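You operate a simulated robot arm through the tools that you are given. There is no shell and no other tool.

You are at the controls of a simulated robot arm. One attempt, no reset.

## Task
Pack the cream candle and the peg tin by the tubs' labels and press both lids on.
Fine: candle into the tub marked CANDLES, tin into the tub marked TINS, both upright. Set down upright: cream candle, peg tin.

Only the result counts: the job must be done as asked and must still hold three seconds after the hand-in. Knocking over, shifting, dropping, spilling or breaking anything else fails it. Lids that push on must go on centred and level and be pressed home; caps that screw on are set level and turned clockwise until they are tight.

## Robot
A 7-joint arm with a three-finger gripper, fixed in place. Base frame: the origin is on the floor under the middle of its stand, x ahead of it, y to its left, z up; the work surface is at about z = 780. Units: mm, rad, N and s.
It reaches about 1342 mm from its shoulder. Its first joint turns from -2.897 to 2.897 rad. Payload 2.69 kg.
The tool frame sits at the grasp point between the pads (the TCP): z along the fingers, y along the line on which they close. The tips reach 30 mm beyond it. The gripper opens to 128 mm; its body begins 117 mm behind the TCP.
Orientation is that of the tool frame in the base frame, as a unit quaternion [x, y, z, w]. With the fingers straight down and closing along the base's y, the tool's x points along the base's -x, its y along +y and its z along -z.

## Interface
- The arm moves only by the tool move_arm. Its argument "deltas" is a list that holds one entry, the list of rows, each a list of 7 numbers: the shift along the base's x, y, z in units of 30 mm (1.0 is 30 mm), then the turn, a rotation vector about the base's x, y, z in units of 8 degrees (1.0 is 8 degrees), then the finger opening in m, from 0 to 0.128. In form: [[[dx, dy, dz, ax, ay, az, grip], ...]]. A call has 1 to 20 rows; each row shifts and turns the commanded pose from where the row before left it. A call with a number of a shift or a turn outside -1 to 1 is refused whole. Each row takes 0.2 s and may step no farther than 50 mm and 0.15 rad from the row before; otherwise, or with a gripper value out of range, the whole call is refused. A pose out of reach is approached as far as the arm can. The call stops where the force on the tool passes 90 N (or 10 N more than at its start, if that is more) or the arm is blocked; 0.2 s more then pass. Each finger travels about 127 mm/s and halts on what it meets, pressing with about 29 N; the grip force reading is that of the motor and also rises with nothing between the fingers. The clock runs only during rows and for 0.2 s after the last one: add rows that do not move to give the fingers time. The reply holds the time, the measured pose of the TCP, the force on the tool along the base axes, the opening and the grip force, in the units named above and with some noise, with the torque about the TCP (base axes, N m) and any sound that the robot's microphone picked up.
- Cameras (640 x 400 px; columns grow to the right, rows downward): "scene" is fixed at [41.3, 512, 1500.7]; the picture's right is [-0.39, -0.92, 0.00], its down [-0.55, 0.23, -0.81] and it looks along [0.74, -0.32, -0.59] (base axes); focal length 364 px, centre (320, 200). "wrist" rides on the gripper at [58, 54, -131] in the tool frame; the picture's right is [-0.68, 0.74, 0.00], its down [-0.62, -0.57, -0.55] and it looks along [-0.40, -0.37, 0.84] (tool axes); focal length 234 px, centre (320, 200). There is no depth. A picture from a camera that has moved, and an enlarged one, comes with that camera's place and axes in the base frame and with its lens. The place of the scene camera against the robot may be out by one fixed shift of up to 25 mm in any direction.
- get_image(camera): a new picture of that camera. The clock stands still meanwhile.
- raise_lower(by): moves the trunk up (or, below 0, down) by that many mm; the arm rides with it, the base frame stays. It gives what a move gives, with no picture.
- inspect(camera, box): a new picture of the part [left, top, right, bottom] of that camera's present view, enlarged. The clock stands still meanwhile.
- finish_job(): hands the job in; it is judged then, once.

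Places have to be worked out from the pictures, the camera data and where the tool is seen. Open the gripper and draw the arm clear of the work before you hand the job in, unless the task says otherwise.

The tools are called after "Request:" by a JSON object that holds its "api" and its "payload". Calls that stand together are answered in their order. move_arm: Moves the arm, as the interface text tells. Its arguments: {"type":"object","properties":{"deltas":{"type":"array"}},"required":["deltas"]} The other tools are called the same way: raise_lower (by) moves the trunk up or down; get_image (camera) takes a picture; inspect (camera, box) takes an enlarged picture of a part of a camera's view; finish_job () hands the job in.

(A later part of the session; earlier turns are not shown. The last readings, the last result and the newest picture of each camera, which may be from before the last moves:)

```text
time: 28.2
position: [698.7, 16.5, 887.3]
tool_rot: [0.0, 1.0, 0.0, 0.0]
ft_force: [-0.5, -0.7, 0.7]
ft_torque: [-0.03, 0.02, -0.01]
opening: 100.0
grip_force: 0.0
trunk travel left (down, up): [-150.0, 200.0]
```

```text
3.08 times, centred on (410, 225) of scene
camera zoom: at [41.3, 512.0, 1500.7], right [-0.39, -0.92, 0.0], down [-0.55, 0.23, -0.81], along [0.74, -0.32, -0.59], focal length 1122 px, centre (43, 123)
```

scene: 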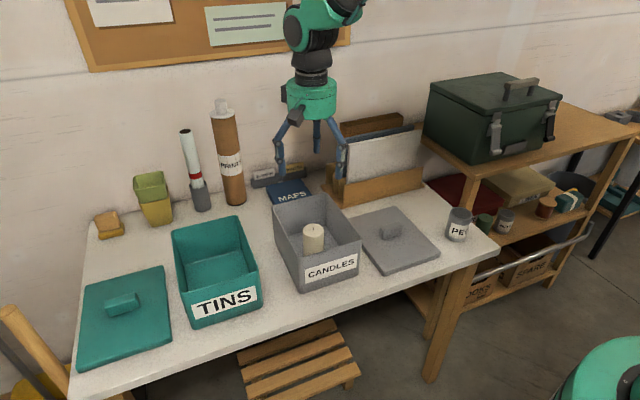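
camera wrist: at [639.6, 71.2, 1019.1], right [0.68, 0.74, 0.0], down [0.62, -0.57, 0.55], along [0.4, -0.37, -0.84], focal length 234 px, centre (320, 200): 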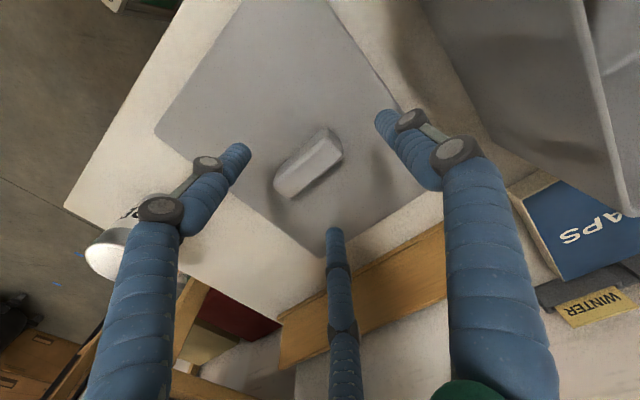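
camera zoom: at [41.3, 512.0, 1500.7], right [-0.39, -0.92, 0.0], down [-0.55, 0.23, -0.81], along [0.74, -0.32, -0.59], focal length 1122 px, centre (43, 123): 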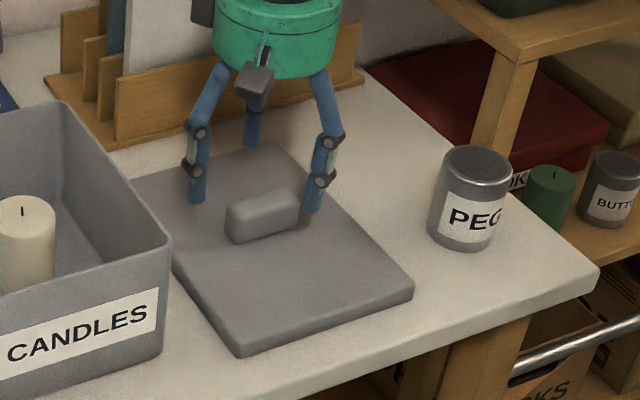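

Request:
{"api": "inspect", "payload": {"camera": "wrist", "box": [256, 120, 352, 210]}}

```text
4.44 times, centred on (304, 165) of wrist
camera zoom: at [639.6, 71.2, 1019.1], right [0.68, 0.74, 0.0], down [0.62, -0.57, 0.55], along [0.4, -0.37, -0.84], focal length 1041 px, centre (391, 356)
```

zoom: 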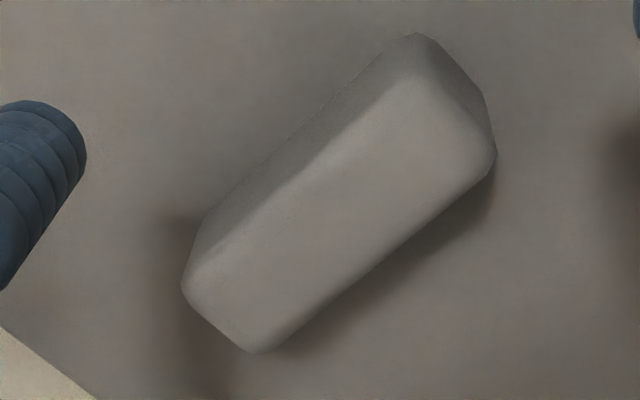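

Combining both views, the handle is about 64 × 22 mm, top at z≈832, centre (699.4, 0.8). I'll descend to TCP (699.4, 18, 830) and look before closing.

Request:
{"api": "move_arm", "payload": {"deltas": [[[0.0, 0.06, -0.7, 0, 0, 0, 0.1], [0, 0, -0.7, 0, 0, 0, 0.09], [0, 0, -0.45, 0, 0, 0, 0.09], [0, 0, 0, 0, 0, 0, 0.09], [0, 0, 0, 0, 0, 0, 0.09]]]}}

Request:
{"api": "get_image", "payload": {"camera": "wrist"}}

Request:
{"api": "inspect", "payload": {"camera": "scene", "box": [330, 160, 490, 290]}}

```text
time: 29.4
position: [699.0, 17.7, 830.7]
tool_rot: [0.0, 1.0, 0.0, 0.0]
ft_force: [1.0, 0.4, -0.3]
ft_torque: [-0.04, 0.01, -0.03]
opening: 90.0
grip_force: 0.0
trunk travel left (down, up): [-150.0, 200.0]
```

```text
taken
camera wrist: at [639.6, 72.8, 962.4], right [0.68, 0.74, 0.0], down [0.62, -0.57, 0.55], along [0.4, -0.37, -0.84], focal length 234 px, centre (320, 200)
```

wrist: 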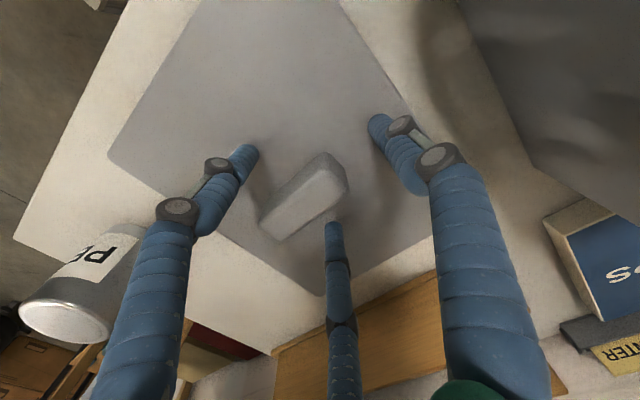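

```text
3.08 times, centred on (410, 225) of scene
camera zoom: at [41.3, 512.0, 1500.7], right [-0.39, -0.92, 0.0], down [-0.55, 0.23, -0.81], along [0.74, -0.32, -0.59], focal length 1122 px, centre (43, 123)
```

zoom: 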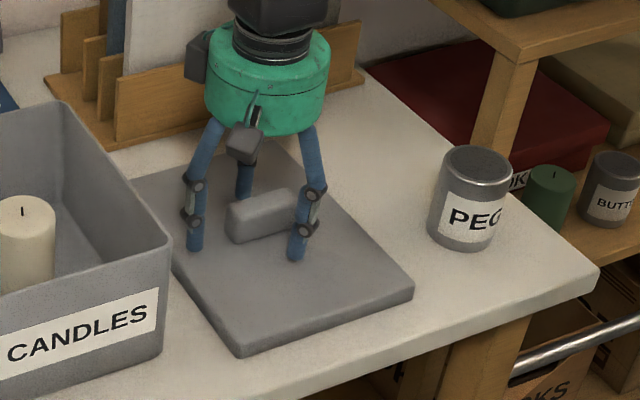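

The handle lies between the fingers as planned. Closing on it now.

Request:
{"api": "move_arm", "payload": {"deltas": [[[0, 0, 0, 0, 0, 0, 0.07], [0, 0, 0, 0, 0, 0, 0.05], [0, 0, 0, 0, 0, 0, 0.035], [0, 0, 0, 0, 0, 0, 0.02], [0, 0, 0, 0, 0, 0, 0.0], [0, 0, 0, 0, 0, 0, 0.0], [0, 0, 0, 0, 0, 0, 0.0]]]}}

Request:
{"api": "get_image", "payload": {"camera": "wrist"}}

Request:
{"api": "inspect", "payload": {"camera": "scene", "box": [330, 160, 490, 290]}}

```text
time: 31.0
position: [700.0, 18.8, 830.1]
tool_rot: [0.0, 1.0, 0.0, 0.0]
ft_force: [0.6, 0.3, -1.1]
ft_torque: [0.02, 0.02, -0.01]
opening: 30.8
grip_force: 29.4
trunk travel left (down, up): [-150.0, 200.0]
```

```text
taken
camera wrist: at [639.7, 72.8, 962.3], right [0.68, 0.74, 0.0], down [0.62, -0.57, 0.55], along [0.4, -0.37, -0.84], focal length 234 px, centre (320, 200)
```

wrist: 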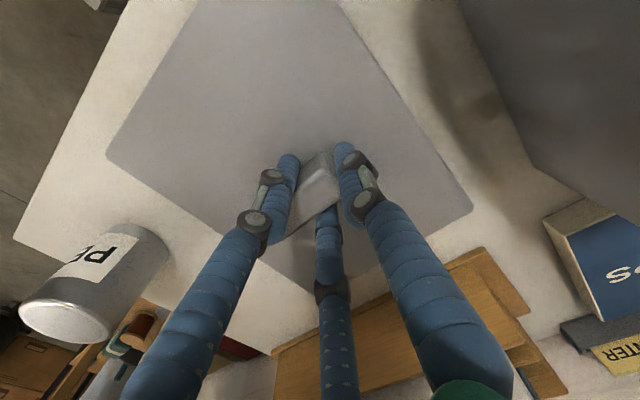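

```text
3.08 times, centred on (410, 225) of scene
camera zoom: at [41.3, 512.0, 1500.7], right [-0.39, -0.92, 0.0], down [-0.55, 0.23, -0.81], along [0.74, -0.32, -0.59], focal length 1122 px, centre (43, 123)
```

zoom: 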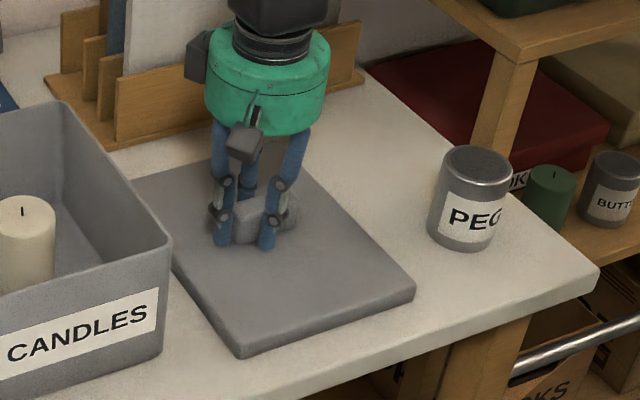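

Gripped at opening 30.8 mm, as predicted. I'll measure where the lid's edges sit relative to the hand before lifting.

Request:
{"api": "inspect", "payload": {"camera": "wrist", "box": [80, 120, 160, 170]}}

Request:
{"api": "inspect", "payload": {"camera": "wrist", "box": [420, 180, 500, 230]}}

Request:
{"api": "inspect", "payload": {"camera": "wrist", "box": [100, 0, 420, 200]}}

```text
8.00 times, centred on (120, 145) of wrist
camera zoom: at [639.7, 72.8, 962.3], right [0.68, 0.74, 0.0], down [0.62, -0.57, 0.55], along [0.4, -0.37, -0.84], focal length 1873 px, centre (1920, 640)
```

zoom: 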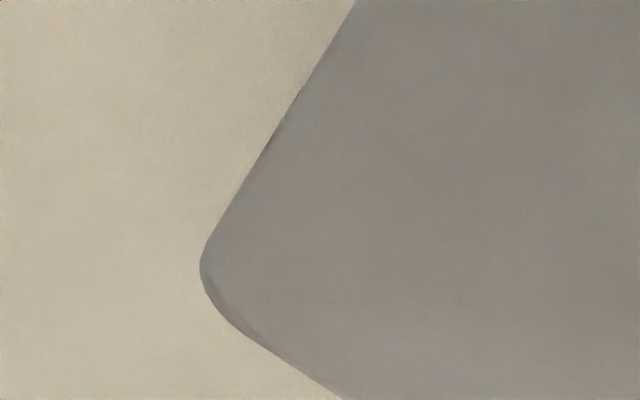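

```text
8.00 times, centred on (460, 205) of wrist
camera zoom: at [639.7, 72.8, 962.3], right [0.68, 0.74, 0.0], down [0.62, -0.57, 0.55], along [0.4, -0.37, -0.84], focal length 1873 px, centre (-800, 160)
```

zoom: 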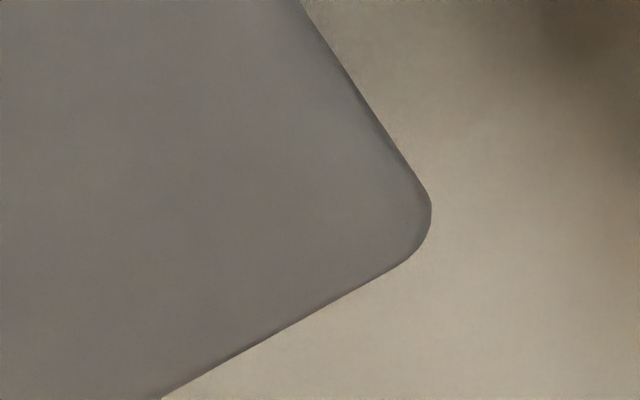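

```text
2.00 times, centred on (260, 100) of wrist
camera zoom: at [639.7, 72.8, 962.3], right [0.68, 0.74, 0.0], down [0.62, -0.57, 0.55], along [0.4, -0.37, -0.84], focal length 468 px, centre (440, 400)
```

zoom: 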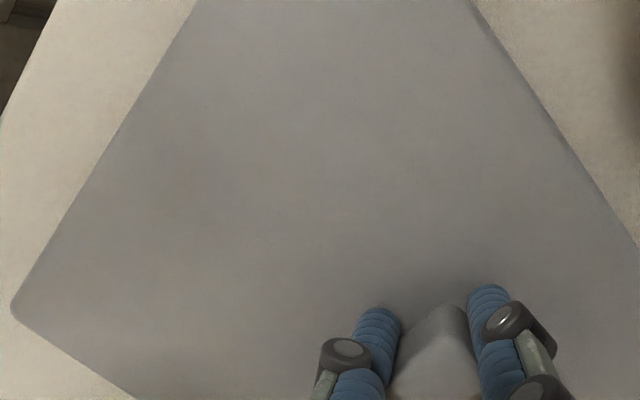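

The lid top sits at z≈802 and its centre is about (-0.3, -17) from the TCP. I'll lift it slowly and check that it stays level.

Request:
{"api": "move_arm", "payload": {"deltas": [[[0, 0, 0.2, 0, 0, 0, 0.0], [0, 0, 0.4, 0, 0, 0, 0.0], [0, 0, 0.5, 0, 0, 0, 0.0], [0, 0, 0.6, 0, 0, 0, 0.0], [0, 0, 0, 0, 0, 0, 0.0]]]}}

Request:
{"api": "get_image", "payload": {"camera": "wrist"}}

Request:
{"api": "inspect", "payload": {"camera": "scene", "box": [330, 140, 490, 270]}}

```text
time: 32.2
position: [698.6, 17.9, 881.6]
tool_rot: [0.001, 1.0, 0.0, 0.0]
ft_force: [-0.2, 0.0, -1.1]
ft_torque: [0.01, 0.0, 0.02]
opening: 31.0
grip_force: 28.3
trunk travel left (down, up): [-150.0, 200.0]
```

```text
taken
camera wrist: at [639.5, 72.9, 1013.7], right [0.68, 0.74, 0.0], down [0.62, -0.57, 0.55], along [0.4, -0.37, -0.84], focal length 234 px, centre (320, 200)
```

wrist: 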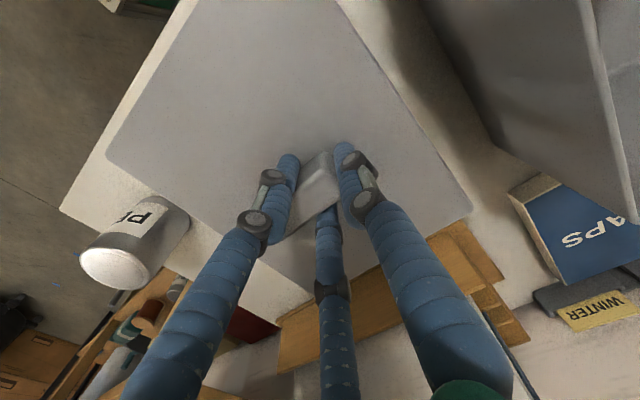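

```text
3.08 times, centred on (410, 205) of scene
camera zoom: at [41.3, 512.0, 1500.7], right [-0.39, -0.92, 0.0], down [-0.55, 0.23, -0.81], along [0.74, -0.32, -0.59], focal length 1122 px, centre (43, 185)
```

zoom: 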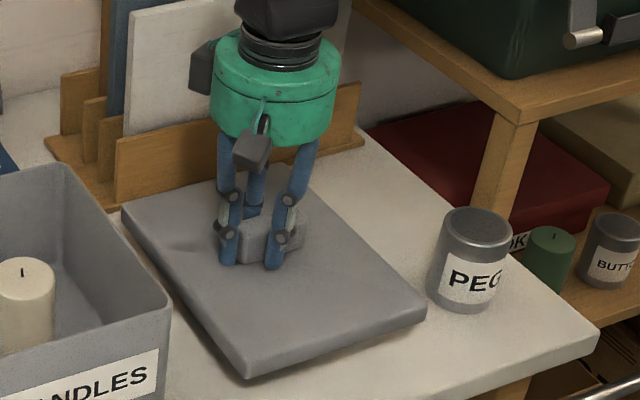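

The lid is level and steady in the hand. I'll raise it and carry it over the CANDLES tub to TCP (720.6, 247), about 1000 high.

Request:
{"api": "move_arm", "payload": {"deltas": [[[0, 0, 0.7, 0, 0, 0, 0.0], [0, 0, 1, 0, 0, 0, 0.0], [0, 0, 1, 0, 0, 0, 0.0], [0, 0, 1, 0, 0, 0, 0.0], [0, 0, 0.5, 0, 0, 0, 0.0], [0.0763, 0.5, 0, 0, 0, 0, 0.0], [0.0763, 0.9, 0, 0, 0, 0, 0.0], [0.0763, 0.9, 0, 0, 0, 0, 0.0], [0.0763, 0.9, 0, 0, 0, 0, 0.0], [0.0763, 0.9, 0, 0, 0, 0, 0.0], [0.0763, 0.9, 0, 0, 0, 0, 0.0], [0.0763, 0.9, 0, 0, 0, 0, 0.0], [0.0763, 0.9, 0, 0, 0, 0, 0.0], [0.0763, 0.837, 0, 0, 0, 0, 0.0], [0, 0, 0, 0, 0, 0, 0.0], [0, 0, 0, 0, 0, 0, 0.0]]]}}

Request:
{"api": "get_image", "payload": {"camera": "wrist"}}

Request:
{"api": "inspect", "payload": {"camera": "scene", "box": [220, 120, 420, 320]}}

```text
time: 35.6
position: [722.1, 247.0, 1009.7]
tool_rot: [0.001, 1.0, 0.0, 0.0]
ft_force: [0.0, 0.3, -0.7]
ft_torque: [0.06, 0.0, 0.03]
opening: 30.9
grip_force: 29.1
trunk travel left (down, up): [-150.0, 200.0]
```

```text
taken
camera wrist: at [662.8, 301.5, 1140.5], right [0.68, 0.74, 0.0], down [0.62, -0.57, 0.55], along [0.4, -0.37, -0.84], focal length 234 px, centre (320, 200)
```

wrist: 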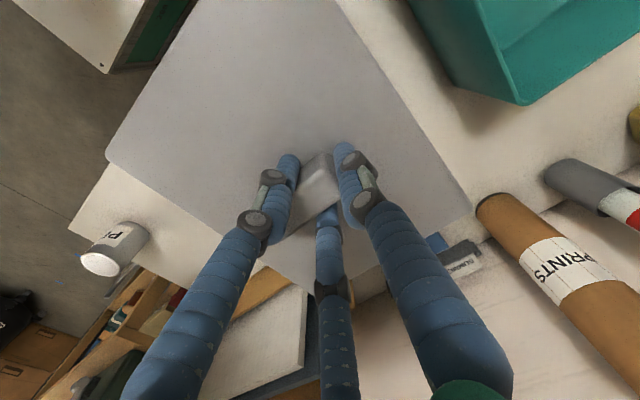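

```text
2.00 times, centred on (320, 220) of scene
camera zoom: at [41.3, 512.0, 1500.7], right [-0.39, -0.92, 0.0], down [-0.55, 0.23, -0.81], along [0.74, -0.32, -0.59], focal length 729 px, centre (320, 160)
```

zoom: 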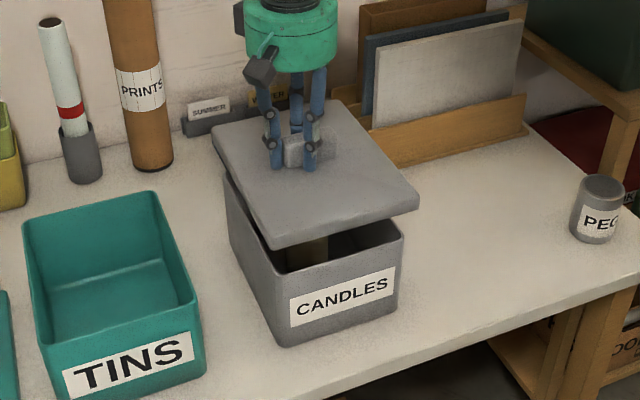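

The lid is over the tub. I'll lower it to just above the rim and compare the edges in the scene view.

Request:
{"api": "move_arm", "payload": {"deltas": [[[-0.03, 0, -0.5, 0, 0, 0, 0.0], [0, 0, -0.5, 0, 0, 0, 0.0], [0, 0, -0.4, 0, 0, 0, 0.0], [0, 0, 0, 0, 0, 0, 0.0], [0, 0, 0, 0, 0, 0, 0.0]]]}}

Request:
{"api": "inspect", "payload": {"camera": "scene", "box": [250, 160, 380, 300]}}

Request:
{"api": "get_image", "payload": {"camera": "wrist"}}

```text
time: 36.8
position: [720.1, 246.8, 964.9]
tool_rot: [0.001, 1.0, 0.0, 0.0]
ft_force: [-0.1, 0.1, -0.7]
ft_torque: [0.02, -0.02, 0.0]
opening: 30.7
grip_force: 28.9
trunk travel left (down, up): [-150.0, 200.0]
```

```text
2.86 times, centred on (315, 230) of scene
camera zoom: at [41.3, 512.0, 1500.7], right [-0.39, -0.92, 0.0], down [-0.55, 0.23, -0.81], along [0.74, -0.32, -0.59], focal length 1042 px, centre (334, 114)
```

zoom: 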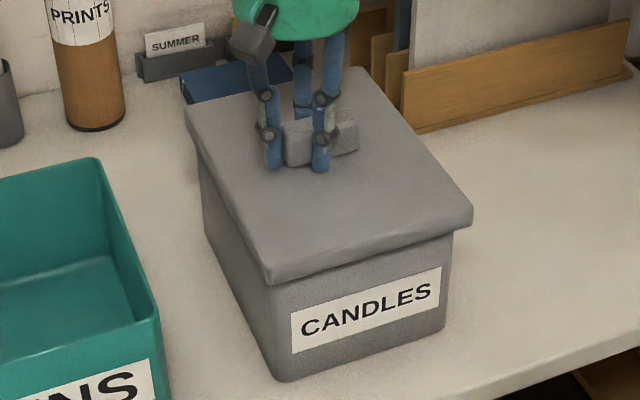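

```text
taken
camera wrist: at [661.3, 301.3, 1096.7], right [0.68, 0.74, 0.0], down [0.62, -0.57, 0.55], along [0.4, -0.37, -0.84], focal length 234 px, centre (320, 200)
```

wrist: 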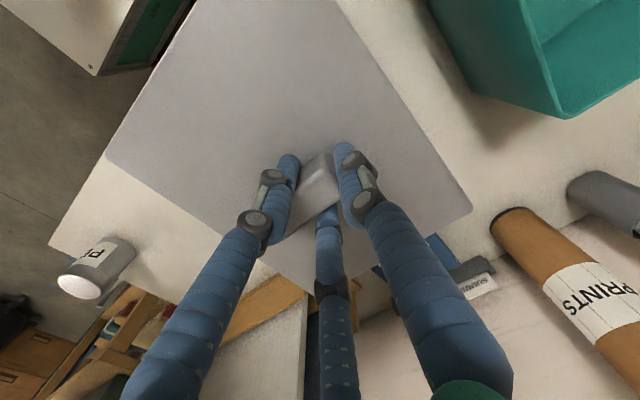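

Request:
{"api": "inspect", "payload": {"camera": "scene", "box": [325, 220, 365, 245]}}

Request:
{"api": "inspect", "payload": {"camera": "scene", "box": [325, 225, 373, 255]}}

Request:
{"api": "inspect", "payload": {"camera": "scene", "box": [320, 225, 432, 295]}}

Request:
{"api": "inspect", "payload": {"camera": "scene", "box": [305, 235, 385, 285]}}

```text
16.00 times, centred on (345, 232) of scene
camera zoom: at [41.3, 512.0, 1500.7], right [-0.39, -0.92, 0.0], down [-0.55, 0.23, -0.81], along [0.74, -0.32, -0.59], focal length 5832 px, centre (-80, -320)
```

zoom: 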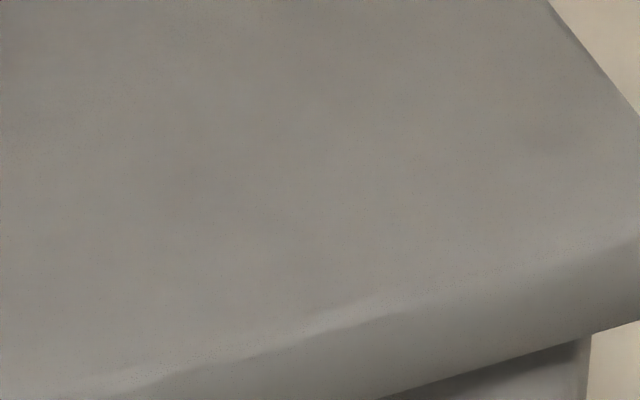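

```text
13.33 times, centred on (349, 240) of scene
camera zoom: at [41.3, 512.0, 1500.7], right [-0.39, -0.92, 0.0], down [-0.55, 0.23, -0.81], along [0.74, -0.32, -0.59], focal length 4860 px, centre (-67, -333)
```

zoom: 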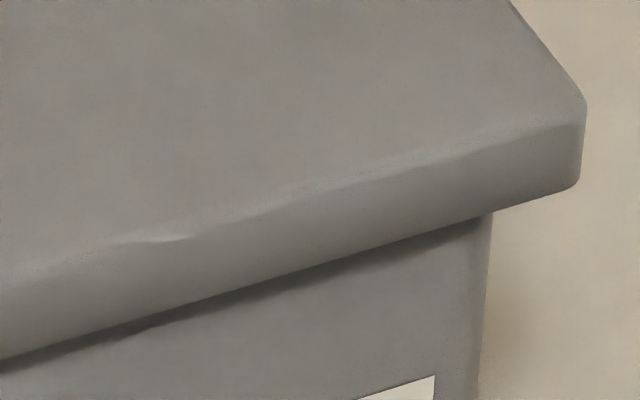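

```text
5.71 times, centred on (376, 260) of scene
camera zoom: at [41.3, 512.0, 1500.7], right [-0.39, -0.92, 0.0], down [-0.55, 0.23, -0.81], along [0.74, -0.32, -0.59], focal length 2083 px, centre (0, -143)
```

zoom: 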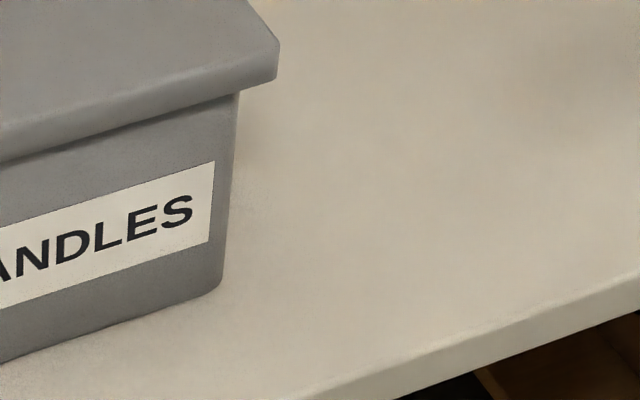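

```text
8.00 times, centred on (345, 260) of scene
camera zoom: at [41.3, 512.0, 1500.7], right [-0.39, -0.92, 0.0], down [-0.55, 0.23, -0.81], along [0.74, -0.32, -0.59], focal length 2916 px, centre (120, -280)
```

zoom: 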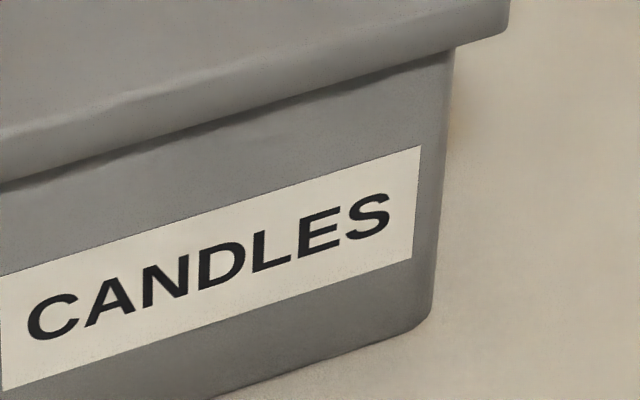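

The front-right overhang looks large in the scene view, so I'll check the other corners before committing.

Request:
{"api": "inspect", "payload": {"camera": "scene", "box": [300, 235, 380, 285]}}

Request:
{"api": "inspect", "payload": {"camera": "scene", "box": [300, 245, 348, 275]}}

Request:
{"api": "inspect", "payload": {"camera": "scene", "box": [260, 230, 340, 300]}}

Request:
{"api": "inspect", "payload": {"camera": "scene", "box": [255, 180, 315, 250]}}

```text
8.00 times, centred on (340, 260) of scene
camera zoom: at [41.3, 512.0, 1500.7], right [-0.39, -0.92, 0.0], down [-0.55, 0.23, -0.81], along [0.74, -0.32, -0.59], focal length 2916 px, centre (160, -280)
```

zoom: 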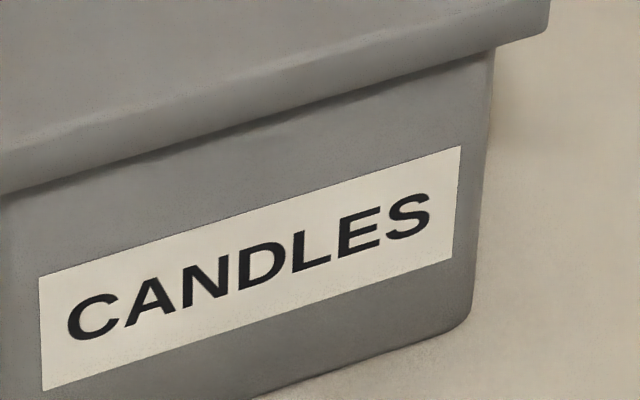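

```text
13.33 times, centred on (324, 260) of scene
camera zoom: at [41.3, 512.0, 1500.7], right [-0.39, -0.92, 0.0], down [-0.55, 0.23, -0.81], along [0.74, -0.32, -0.59], focal length 4860 px, centre (267, -600)
```

zoom: 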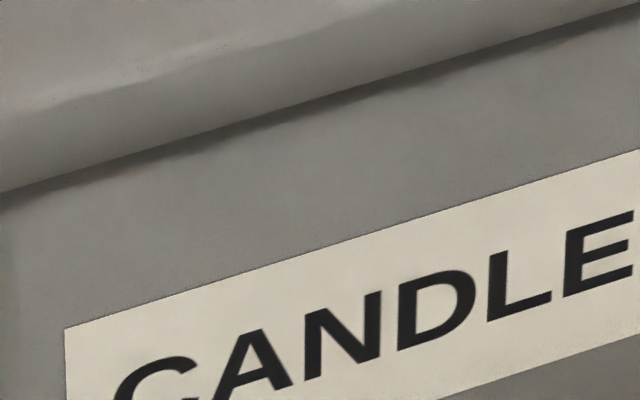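

```text
5.71 times, centred on (300, 265) of scene
camera zoom: at [41.3, 512.0, 1500.7], right [-0.39, -0.92, 0.0], down [-0.55, 0.23, -0.81], along [0.74, -0.32, -0.59], focal length 2083 px, centre (434, -171)
```

zoom: 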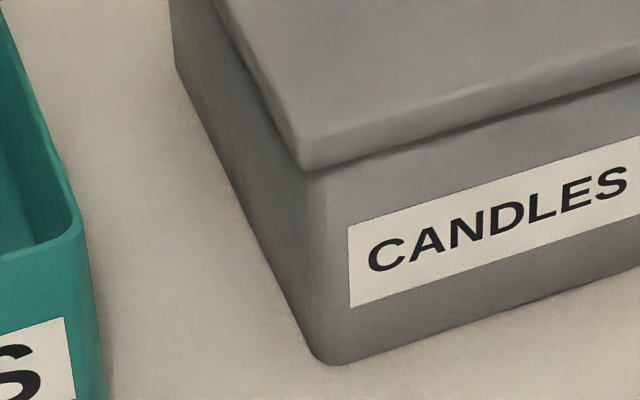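

```text
5.71 times, centred on (285, 215) of scene
camera zoom: at [41.3, 512.0, 1500.7], right [-0.39, -0.92, 0.0], down [-0.55, 0.23, -0.81], along [0.74, -0.32, -0.59], focal length 2083 px, centre (520, 114)
```

zoom: 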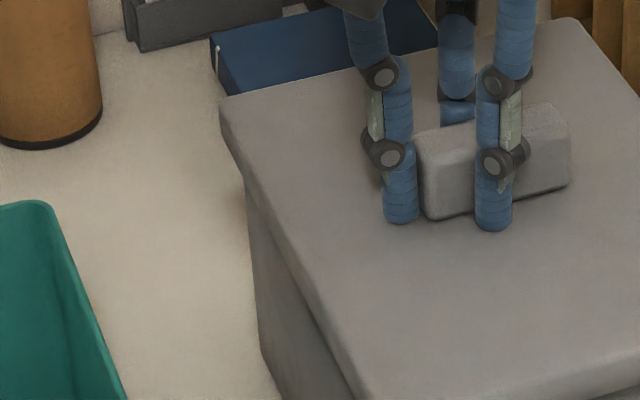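

The wrist-based numbers predict near-even overhang, while the scene view is too depth-sensitive to decide. I'll feel my way: lower slowly and watch force and torque for any one-sided contact.

Request:
{"api": "move_arm", "payload": {"deltas": [[[0, 0, -0.1, 0, 0, 0, 0.0], [0, 0, 0, 0, 0, 0, 0.0]]]}}

Request:
{"api": "move_arm", "payload": {"deltas": [[[0, 0, -0.1, 0, 0, 0, 0.0], [0, 0, 0, 0, 0, 0, 0.0]]]}}

Request:
{"api": "move_arm", "payload": {"deltas": [[[0, 0, -0.06, 0, 0, 0, 0.0], [0, 0, 0, 0, 0, 0, 0.0]]]}}

```text
time: 37.4
position: [721.4, 247.6, 963.0]
tool_rot: [0.0, 1.0, 0.0, 0.0]
ft_force: [0.2, 0.2, -1.5]
ft_torque: [0.03, -0.01, -0.03]
opening: 31.0
grip_force: 29.0
trunk travel left (down, up): [-150.0, 200.0]
```

```text
time: 38.0
position: [720.7, 246.8, 959.3]
tool_rot: [-0.001, 1.0, 0.0, 0.0]
ft_force: [-0.3, -0.3, -1.2]
ft_torque: [0.0, 0.0, 0.0]
opening: 30.5
grip_force: 29.0
trunk travel left (down, up): [-150.0, 200.0]
```

```text
time: 38.6
position: [719.0, 245.9, 957.2]
tool_rot: [0.001, 1.0, 0.0, 0.001]
ft_force: [0.0, -0.4, -1.0]
ft_torque: [0.03, 0.0, -0.02]
opening: 30.8
grip_force: 28.8
trunk travel left (down, up): [-150.0, 200.0]
```

Request:
{"api": "move_arm", "payload": {"deltas": [[[0, 0, -0.06, 0, 0, 0, 0.0], [0, 0, 0, 0, 0, 0, 0.0]]]}}

Request:
{"api": "move_arm", "payload": {"deltas": [[[0, 0, -0.06, 0, 0, 0, 0.0], [0, 0, 0, 0, 0, 0, 0.0]]]}}

Request:
{"api": "move_arm", "payload": {"deltas": [[[0, 0, -0.06, 0, 0, 0, 0.0], [0, 0, 0, 0, 0, 0, 0.0]]]}}

```text
time: 39.2
position: [720.2, 246.9, 955.9]
tool_rot: [0.0, 1.0, 0.0, 0.0]
ft_force: [0.7, -0.1, -0.8]
ft_torque: [0.0, -0.01, -0.03]
opening: 30.9
grip_force: 28.6
trunk travel left (down, up): [-150.0, 200.0]
```

```text
time: 39.8
position: [719.3, 246.4, 955.4]
tool_rot: [0.0, 1.0, 0.0, 0.0]
ft_force: [-0.3, 0.3, -0.7]
ft_torque: [0.01, 0.02, 0.02]
opening: 30.7
grip_force: 28.6
trunk travel left (down, up): [-150.0, 200.0]
```

```text
time: 40.4
position: [720.2, 246.6, 952.0]
tool_rot: [0.0, 1.0, -0.001, 0.0]
ft_force: [1.3, -0.5, -1.5]
ft_torque: [0.05, 0.02, 0.01]
opening: 30.9
grip_force: 28.9
trunk travel left (down, up): [-150.0, 200.0]
```

No contact yet, so the skirt seems to be passing around the rim. Continuing down in small steps.

Request:
{"api": "move_arm", "payload": {"deltas": [[[0, 0, -0.07, 0, 0, 0, 0.0], [0, 0, 0, 0, 0, 0, 0.0]]]}}

Request:
{"api": "move_arm", "payload": {"deltas": [[[0, 0, -0.07, 0, 0, 0, 0.0], [0, 0, 0, 0, 0, 0, 0.0]]]}}

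Request:
{"api": "inspect", "payload": {"camera": "scene", "box": [240, 170, 400, 300]}}

```text
time: 41.0
position: [720.4, 246.0, 950.0]
tool_rot: [0.0, 1.0, 0.0, 0.0]
ft_force: [0.6, -1.0, -0.6]
ft_torque: [-0.02, -0.02, 0.01]
opening: 31.0
grip_force: 29.1
trunk travel left (down, up): [-150.0, 200.0]
```

```text
time: 41.6
position: [720.5, 246.5, 948.7]
tool_rot: [-0.001, 1.0, 0.0, 0.0]
ft_force: [0.3, -0.6, -1.0]
ft_torque: [0.02, 0.03, -0.01]
opening: 30.8
grip_force: 28.8
trunk travel left (down, up): [-150.0, 200.0]
```

```text
3.08 times, centred on (320, 235) of scene
camera zoom: at [41.3, 512.0, 1500.7], right [-0.39, -0.92, 0.0], down [-0.55, 0.23, -0.81], along [0.74, -0.32, -0.59], focal length 1122 px, centre (320, 92)
```

zoom: 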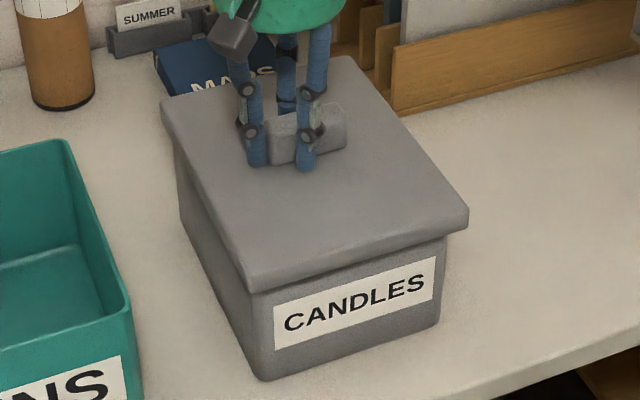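

Request:
{"api": "inspect", "payload": {"camera": "scene", "box": [340, 225, 388, 255]}}

Request:
{"api": "inspect", "payload": {"camera": "scene", "box": [276, 245, 324, 275]}}

Request:
{"api": "inspect", "payload": {"camera": "scene", "box": [256, 190, 304, 220]}}

Request:
{"api": "inspect", "payload": {"camera": "scene", "box": [306, 176, 354, 206]}}

```text
13.33 times, centred on (364, 240) of scene
camera zoom: at [41.3, 512.0, 1500.7], right [-0.39, -0.92, 0.0], down [-0.55, 0.23, -0.81], along [0.74, -0.32, -0.59], focal length 4860 px, centre (-267, -333)
```

zoom: 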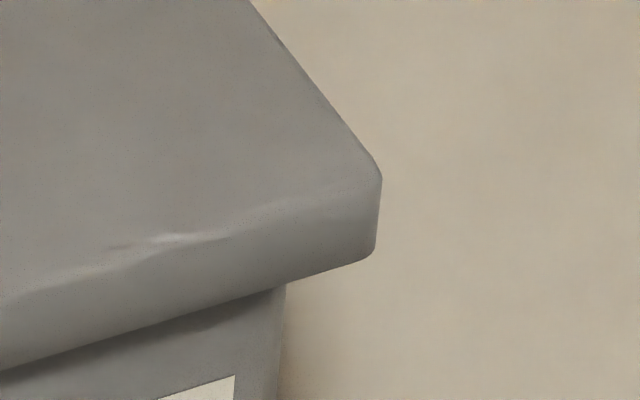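

```text
13.33 times, centred on (300, 260) of scene
camera zoom: at [41.3, 512.0, 1500.7], right [-0.39, -0.92, 0.0], down [-0.55, 0.23, -0.81], along [0.74, -0.32, -0.59], focal length 4860 px, centre (587, -600)
```

zoom: 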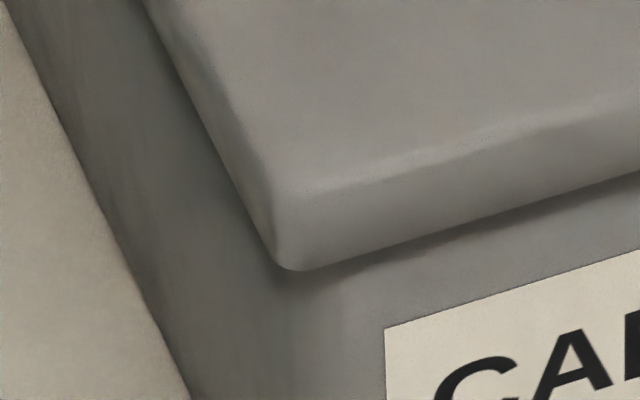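

```text
13.33 times, centred on (280, 205) of scene
camera zoom: at [41.3, 512.0, 1500.7], right [-0.39, -0.92, 0.0], down [-0.55, 0.23, -0.81], along [0.74, -0.32, -0.59], focal length 4860 px, centre (853, 133)
```

zoom: 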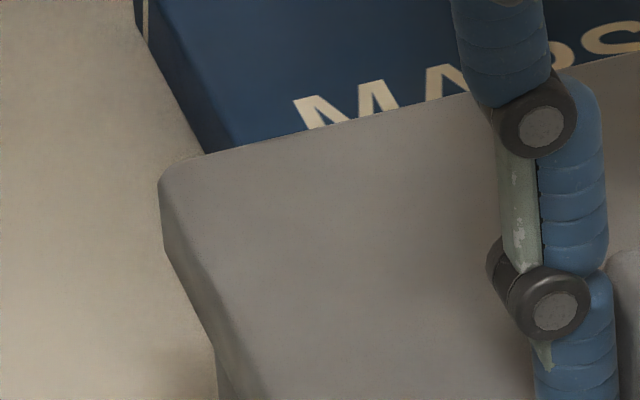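

```text
13.33 times, centred on (330, 191) of scene
camera zoom: at [41.3, 512.0, 1500.7], right [-0.39, -0.92, 0.0], down [-0.55, 0.23, -0.81], along [0.74, -0.32, -0.59], focal length 4860 px, centre (187, 320)
```

zoom: 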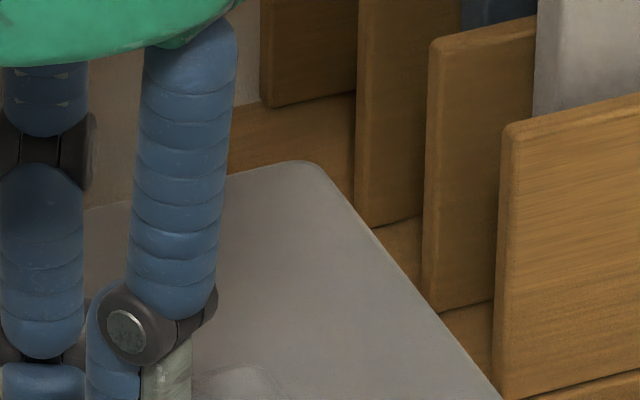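

The scene silhouettes (overhang ~15 mm front-right vs ~9 mm back-left along the picture's right axis) suggest the lid sits about 2–3 mm too far toward −y. I'll raise it, shift +2.5 mm in y and +0.5 mm in x, lower again, and recheck.

Request:
{"api": "move_arm", "payload": {"deltas": [[[0, 0, 0.35, 0, 0, 0, 0.0], [0, 0, 0.35, 0, 0, 0, 0.0], [0.017, 0.083, 0, 0, 0, 0, 0.0], [0, 0, 0, 0, 0, 0, 0.0], [0, 0, -0.2, 0, 0, 0, 0.0], [0, 0, -0.2, 0, 0, 0, 0.0], [0, 0, -0.15, 0, 0, 0, 0.0], [0, 0, -0.1, 0, 0, 0, 0.0], [0, 0, -0.05, 0, 0, 0, 0.0], [0, 0, 0, 0, 0, 0, 0.0]]]}}

Request:
{"api": "inspect", "payload": {"camera": "scene", "box": [340, 225, 388, 255]}}

Request:
{"api": "inspect", "payload": {"camera": "scene", "box": [256, 190, 304, 220]}}

Request:
{"api": "inspect", "payload": {"camera": "scene", "box": [276, 245, 324, 275]}}

```text
time: 43.8
position: [719.9, 249.3, 948.6]
tool_rot: [-0.001, 1.0, 0.0, 0.0]
ft_force: [-0.3, -0.3, -1.1]
ft_torque: [0.01, 0.02, -0.03]
opening: 30.6
grip_force: 29.5
trunk travel left (down, up): [-150.0, 200.0]
```

```text
13.33 times, centred on (364, 240) of scene
camera zoom: at [41.3, 512.0, 1500.7], right [-0.39, -0.92, 0.0], down [-0.55, 0.23, -0.81], along [0.74, -0.32, -0.59], focal length 4860 px, centre (-267, -333)
```

zoom: 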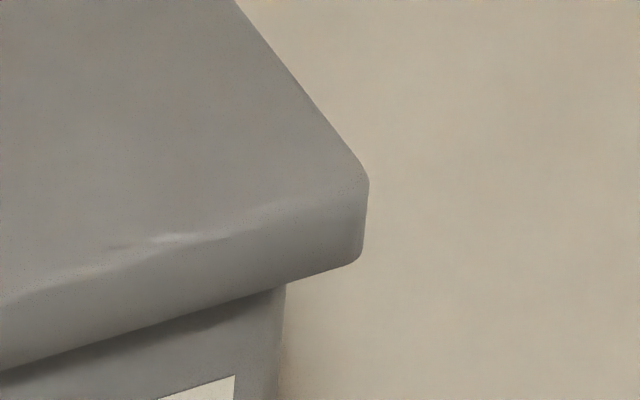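

```text
13.33 times, centred on (280, 205) of scene
camera zoom: at [41.3, 512.0, 1500.7], right [-0.39, -0.92, 0.0], down [-0.55, 0.23, -0.81], along [0.74, -0.32, -0.59], focal length 4860 px, centre (853, 133)
```

zoom: 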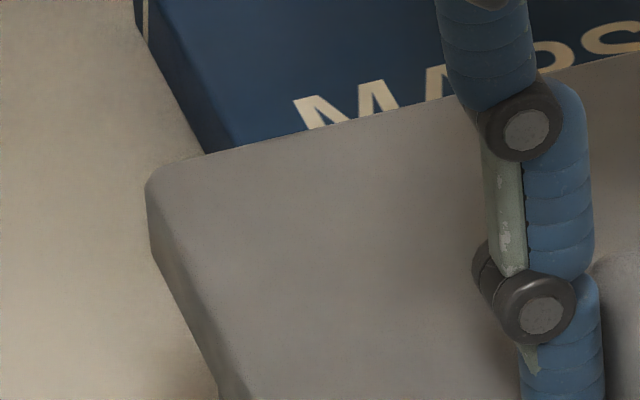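

```text
13.33 times, centred on (300, 260) of scene
camera zoom: at [41.3, 512.0, 1500.7], right [-0.39, -0.92, 0.0], down [-0.55, 0.23, -0.81], along [0.74, -0.32, -0.59], focal length 4860 px, centre (587, -600)
```

zoom: 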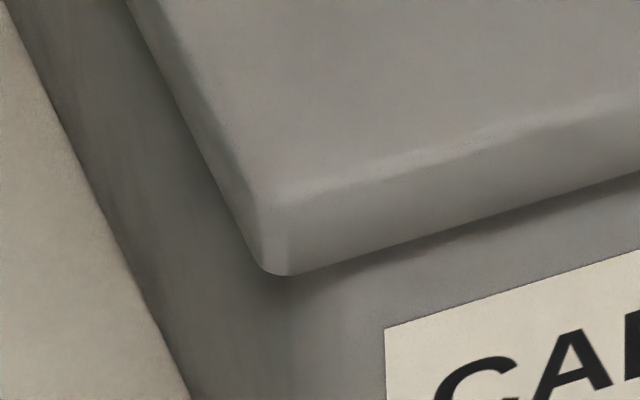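

The overhang is now balanced (about 12.9 vs 11.8 mm). I'll continue lowering in small steps, watching forces.

Request:
{"api": "move_arm", "payload": {"deltas": [[[0, 0, -0.06, 0, 0, 0, 0.0], [0, 0, 0, 0, 0, 0, 0.0]]]}}

Request:
{"api": "move_arm", "payload": {"deltas": [[[0, 0, -0.06, 0, 0, 0, 0.0], [0, 0, 0, 0, 0, 0, 0.0]]]}}

Request:
{"api": "move_arm", "payload": {"deltas": [[[0, 0, -0.06, 0, 0, 0, 0.0], [0, 0, 0, 0, 0, 0, 0.0]]]}}

```text
time: 44.4
position: [719.8, 249.5, 946.4]
tool_rot: [0.0, 1.0, 0.0, 0.0]
ft_force: [-0.4, -0.6, -0.9]
ft_torque: [0.07, 0.01, -0.02]
opening: 30.6
grip_force: 29.2
trunk travel left (down, up): [-150.0, 200.0]
```

```text
time: 45.0
position: [720.1, 250.2, 945.8]
tool_rot: [0.0, 1.0, 0.0, 0.0]
ft_force: [-4.3, 1.0, 14.7]
ft_torque: [-0.09, 0.18, -0.03]
opening: 30.3
grip_force: 28.8
trunk travel left (down, up): [-150.0, 200.0]
```

```text
time: 45.6
position: [720.3, 248.9, 946.9]
tool_rot: [0.0, 1.0, 0.0, 0.003]
ft_force: [-8.8, 0.3, 39.6]
ft_torque: [-0.46, 0.41, -0.14]
opening: 30.9
grip_force: 29.1
trunk travel left (down, up): [-150.0, 200.0]
```

Symmetric contact at TCP z≈945 — the resultant is near the lid centre, with 40 N. I'll look at the seating before pressing further.

Request:
{"api": "inspect", "payload": {"camera": "scene", "box": [240, 170, 400, 300]}}

Request:
{"api": "inspect", "payload": {"camera": "scene", "box": [290, 220, 390, 290]}}

```text
3.08 times, centred on (320, 235) of scene
camera zoom: at [41.3, 512.0, 1500.7], right [-0.39, -0.92, 0.0], down [-0.55, 0.23, -0.81], along [0.74, -0.32, -0.59], focal length 1122 px, centre (320, 92)
```

zoom: 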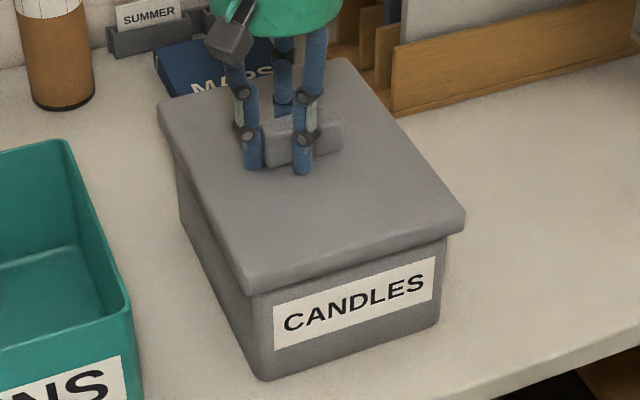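

```text
5.71 times, centred on (340, 255) of scene
camera zoom: at [41.3, 512.0, 1500.7], right [-0.39, -0.92, 0.0], down [-0.55, 0.23, -0.81], along [0.74, -0.32, -0.59], focal length 2083 px, centre (206, -114)
```

zoom: 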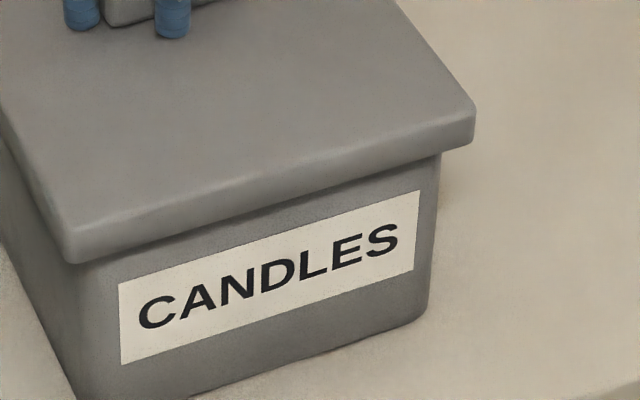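

The lid looks level on the rim. I'll press further in small steps and watch for motion or a click.

Request:
{"api": "move_arm", "payload": {"deltas": [[[0, 0, -0.04, 0, 0, 0, 0.0], [0, 0, 0, 0, 0, 0, 0.0]]]}}

Request:
{"api": "move_arm", "payload": {"deltas": [[[0, 0, -0.04, 0, 0, 0, 0.0], [0, 0, 0, 0, 0, 0, 0.0]]]}}

```text
time: 46.2
position: [721.0, 250.2, 946.0]
tool_rot: [0.0, 1.0, 0.001, 0.003]
ft_force: [-3.2, -3.1, 54.9]
ft_torque: [-0.73, 0.45, 0.03]
opening: 30.6
grip_force: 29.3
trunk travel left (down, up): [-150.0, 200.0]
```

```text
time: 46.8
position: [719.7, 249.6, 945.4]
tool_rot: [0.001, 1.0, 0.001, 0.004]
ft_force: [0.8, -7.6, 69.7]
ft_torque: [-0.85, 0.49, -0.07]
opening: 31.0
grip_force: 29.2
trunk travel left (down, up): [-150.0, 200.0]
```

Force climbs stiffly with no further motion at 70 N. I'll relax the press, release the handle, and then press centrally on the handle with closed fingers.

Request:
{"api": "move_arm", "payload": {"deltas": [[[0, 0, 0.08, 0, 0, 0, 0.0], [0, 0, 0.08, 0, 0, 0, 0.0], [0, 0, 0, 0, 0, 0, 0.0]]]}}

```text
time: 47.6
position: [719.9, 249.3, 945.7]
tool_rot: [0.001, 1.0, 0.001, 0.001]
ft_force: [14.4, 4.9, 37.2]
ft_torque: [0.11, -0.36, -0.03]
opening: 30.5
grip_force: 28.2
trunk travel left (down, up): [-150.0, 200.0]
```

Request:
{"api": "move_arm", "payload": {"deltas": [[[0, 0, 0.05, 0, 0, 0, 0.0], [0, 0, 0, 0, 0, 0, 0.0]]]}}

```text
time: 48.2
position: [718.3, 249.9, 946.2]
tool_rot: [-0.001, 1.0, 0.0, -0.001]
ft_force: [7.2, 6.9, 23.9]
ft_torque: [0.32, -0.34, 0.07]
opening: 30.7
grip_force: 28.9
trunk travel left (down, up): [-150.0, 200.0]
```

Request:
{"api": "move_arm", "payload": {"deltas": [[[0, 0, 0.05, 0, 0, 0, 0.0], [0, 0, 0, 0, 0, 0, 0.0]]]}}

```text
time: 48.8
position: [718.1, 248.4, 945.2]
tool_rot: [0.0, 1.0, -0.002, -0.003]
ft_force: [-1.4, -0.2, 2.9]
ft_torque: [0.2, -0.2, 0.1]
opening: 30.8
grip_force: 28.8
trunk travel left (down, up): [-150.0, 200.0]
```

Force is near zero. Opening the fingers to release the handle.

Request:
{"api": "move_arm", "payload": {"deltas": [[[0, 0, 0, 0, 0, 0, 0.045], [0, 0, 0, 0, 0, 0, 0.07], [0, 0, 0, 0, 0, 0, 0.09], [0, 0, 0, 0, 0, 0, 0.09]]]}}

Request:
{"api": "move_arm", "payload": {"deltas": [[[0, 0, 0.5, 0, 0, 0, 0.09], [0, 0, 1, 0, 0, 0, 0.09], [0, 0, 1, 0, 0, 0, 0.09], [0, 0, 1, 0, 0, 0, 0.09], [0, 0, 0, 0, 0, 0, 0.128], [0, 0, 0, 0, 0, 0, 0.128]]]}}

Request:
{"api": "get_image", "payload": {"camera": "wrist"}}

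Request:
{"api": "inspect", "payload": {"camera": "scene", "box": [240, 170, 400, 300]}}

```text
time: 49.8
position: [720.2, 249.2, 948.1]
tool_rot: [0.0, 1.0, 0.001, 0.0]
ft_force: [-0.4, 0.9, -0.2]
ft_torque: [0.01, 0.0, 0.02]
opening: 90.0
grip_force: 0.1
trunk travel left (down, up): [-150.0, 200.0]
heard: snap
```

```text
time: 51.2
position: [721.1, 247.4, 1053.7]
tool_rot: [0.0, 1.0, 0.0, 0.0]
ft_force: [0.4, -0.5, 0.0]
ft_torque: [-0.02, 0.04, -0.01]
opening: 128.1
grip_force: 0.0
trunk travel left (down, up): [-150.0, 200.0]
```

```text
taken
camera wrist: at [661.4, 303.2, 1185.8], right [0.68, 0.74, 0.0], down [0.62, -0.57, 0.55], along [0.4, -0.37, -0.84], focal length 234 px, centre (320, 200)
```

wrist: 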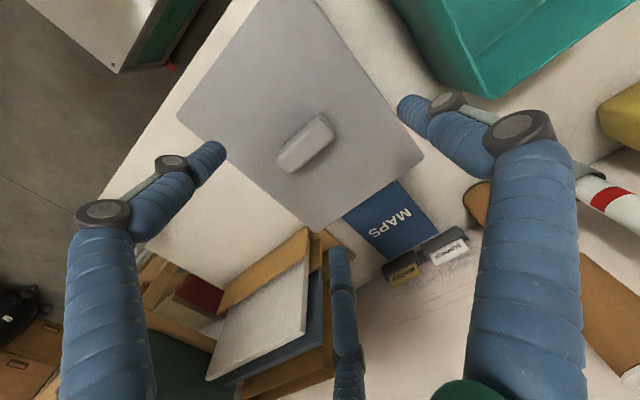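

```text
3.08 times, centred on (320, 235) of scene
camera zoom: at [41.3, 512.0, 1500.7], right [-0.39, -0.92, 0.0], down [-0.55, 0.23, -0.81], along [0.74, -0.32, -0.59], focal length 1122 px, centre (320, 92)
```

zoom: 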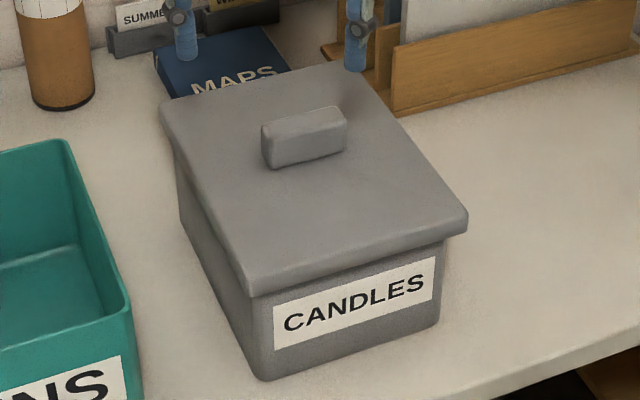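

I heard a "snap" as the handle was released, so the lid has dropped into place. I'll confirm by pressing centrally on the handle with closed fingers.

Request:
{"api": "inspect", "payload": {"camera": "wrist", "box": [170, 0, 440, 240]}}

Request:
{"api": "move_arm", "payload": {"deltas": [[[0, -0.2, -0.4, 0, 0, 0, 0.08], [0, -0.2, -0.4, 0, 0, 0, 0.05], [0, -0.2, -0.5, 0, 0, 0, 0.02], [0, 0, -0.5, 0, 0, 0, 0.0], [0, 0, 0, 0, 0, 0, 0.0], [0, 0, 0, 0, 0, 0, 0.0]]]}}

Request:
{"api": "get_image", "payload": {"camera": "wrist"}}

```text
1.67 times, centred on (305, 120) of wrist
camera zoom: at [661.4, 303.2, 1185.8], right [0.68, 0.74, 0.0], down [0.62, -0.57, 0.55], along [0.4, -0.37, -0.84], focal length 390 px, centre (345, 333)
```

zoom: 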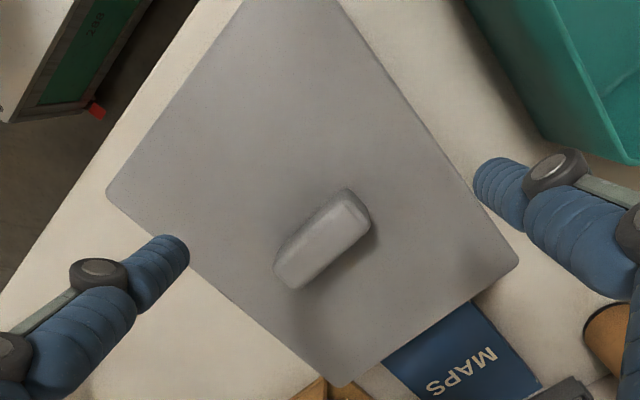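

```text
time: 52.6
position: [720.8, 232.4, 1000.3]
tool_rot: [0.0, 1.0, 0.0, 0.0]
ft_force: [0.0, 0.3, -0.1]
ft_torque: [0.0, 0.02, 0.01]
opening: 2.3
grip_force: 28.7
trunk travel left (down, up): [-150.0, 200.0]
```

```text
taken
camera wrist: at [660.8, 286.2, 1131.7], right [0.68, 0.74, 0.0], down [0.62, -0.57, 0.55], along [0.4, -0.37, -0.84], focal length 234 px, centre (320, 200)
```

wrist: 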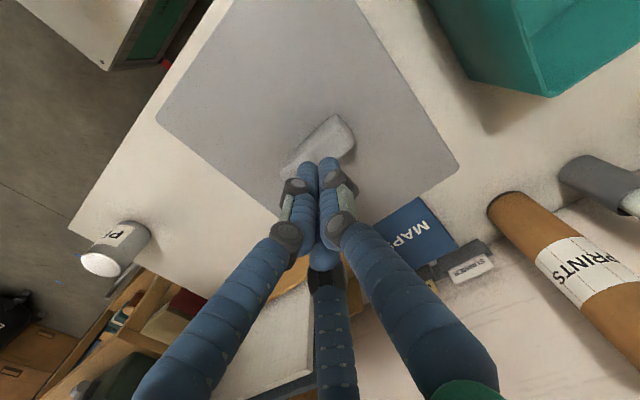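

Fingers are closed above the handle centre. Lowering to find contact with the handle top.

Request:
{"api": "move_arm", "payload": {"deltas": [[[0, -0.03, -0.3, 0, 0, 0, 0.0], [0, 0, -0.2, 0, 0, 0, 0.0], [0, 0, 0, 0, 0, 0, 0.0]]]}}

Request:
{"api": "move_arm", "payload": {"deltas": [[[0, 0, -0.1, 0, 0, 0, 0.0], [0, 0, 0, 0, 0, 0, 0.0]]]}}

Request:
{"api": "move_arm", "payload": {"deltas": [[[0, 0, -0.1, 0, 0, 0, 0.0], [0, 0, 0, 0, 0, 0, 0.0]]]}}

```text
time: 53.4
position: [720.4, 231.2, 983.8]
tool_rot: [0.0, 1.0, 0.0, -0.001]
ft_force: [0.2, -0.3, -0.7]
ft_torque: [0.01, -0.01, 0.05]
opening: 2.3
grip_force: 28.8
trunk travel left (down, up): [-150.0, 200.0]
```

```text
time: 54.0
position: [720.9, 230.5, 981.3]
tool_rot: [0.0, 1.0, 0.0, 0.0]
ft_force: [-0.2, -0.8, 0.1]
ft_torque: [-0.02, 0.02, -0.02]
opening: 1.9
grip_force: 29.0
trunk travel left (down, up): [-150.0, 200.0]
```

```text
time: 54.6
position: [719.5, 229.4, 978.2]
tool_rot: [0.0, 1.0, 0.0, 0.0]
ft_force: [-1.7, -0.9, 5.9]
ft_torque: [-0.02, 0.1, 0.01]
opening: 6.2
grip_force: 29.1
trunk travel left (down, up): [-150.0, 200.0]
```

Request:
{"api": "move_arm", "payload": {"deltas": [[[0, 0, -0.07, 0, 0, 0, 0.0], [0, 0, 0, 0, 0, 0, 0.0]]]}}

Request:
{"api": "move_arm", "payload": {"deltas": [[[0, 0, -0.05, 0, 0, 0, 0.0], [0, 0, 0, 0, 0, 0, 0.0]]]}}

```text
time: 55.2
position: [719.4, 229.9, 980.2]
tool_rot: [0.0, 1.0, 0.001, 0.001]
ft_force: [-9.0, -1.9, 27.1]
ft_torque: [-0.1, 0.34, -0.07]
opening: 6.1
grip_force: 28.9
trunk travel left (down, up): [-150.0, 200.0]
```

```text
time: 55.8
position: [720.0, 230.4, 977.3]
tool_rot: [0.0, 1.0, 0.001, 0.003]
ft_force: [-7.5, -0.3, 47.2]
ft_torque: [-0.06, 0.38, -0.01]
opening: 6.1
grip_force: 28.7
trunk travel left (down, up): [-150.0, 200.0]
```

Request:
{"api": "move_arm", "payload": {"deltas": [[[0, 0, -0.05, 0, 0, 0, 0.0], [0, 0, 0, 0, 0, 0, 0.0]]]}}

Request:
{"api": "move_arm", "payload": {"deltas": [[[0, 0, 0.1, 0, 0, 0, 0.0], [0, 0, 0.1, 0, 0, 0, 0.0], [0, 0, 0.3, 0, 0, 0, 0.0], [0, 0, 0.8, 0, 0, 0, 0.0], [0, 0, 1, 0, 0, 0, 0.0], [0, 0, 1, 0, 0, 0, 0.0], [0, 0, 0, 0, 0, 0, 0.0]]]}}

Request:
{"api": "inspect", "payload": {"camera": "scene", "box": [240, 170, 400, 300]}}

```text
time: 56.4
position: [719.5, 230.4, 979.0]
tool_rot: [0.001, 1.0, 0.001, 0.004]
ft_force: [-2.1, -4.5, 68.8]
ft_torque: [-0.24, 0.35, -0.03]
opening: 6.1
grip_force: 28.7
trunk travel left (down, up): [-150.0, 200.0]
```

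```text
time: 58.0
position: [719.5, 231.3, 1071.6]
tool_rot: [0.0, 1.0, 0.0, 0.0]
ft_force: [0.1, 0.0, -0.2]
ft_torque: [0.01, -0.02, -0.01]
opening: 2.3
grip_force: 29.1
trunk travel left (down, up): [-150.0, 200.0]
```

```text
3.08 times, centred on (320, 235) of scene
camera zoom: at [41.3, 512.0, 1500.7], right [-0.39, -0.92, 0.0], down [-0.55, 0.23, -0.81], along [0.74, -0.32, -0.59], focal length 1122 px, centre (320, 92)
```

zoom: 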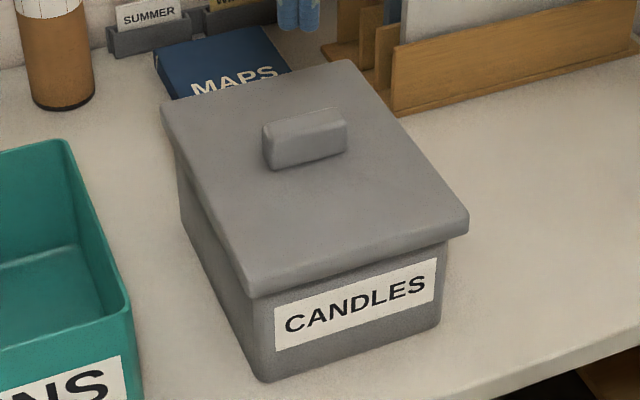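

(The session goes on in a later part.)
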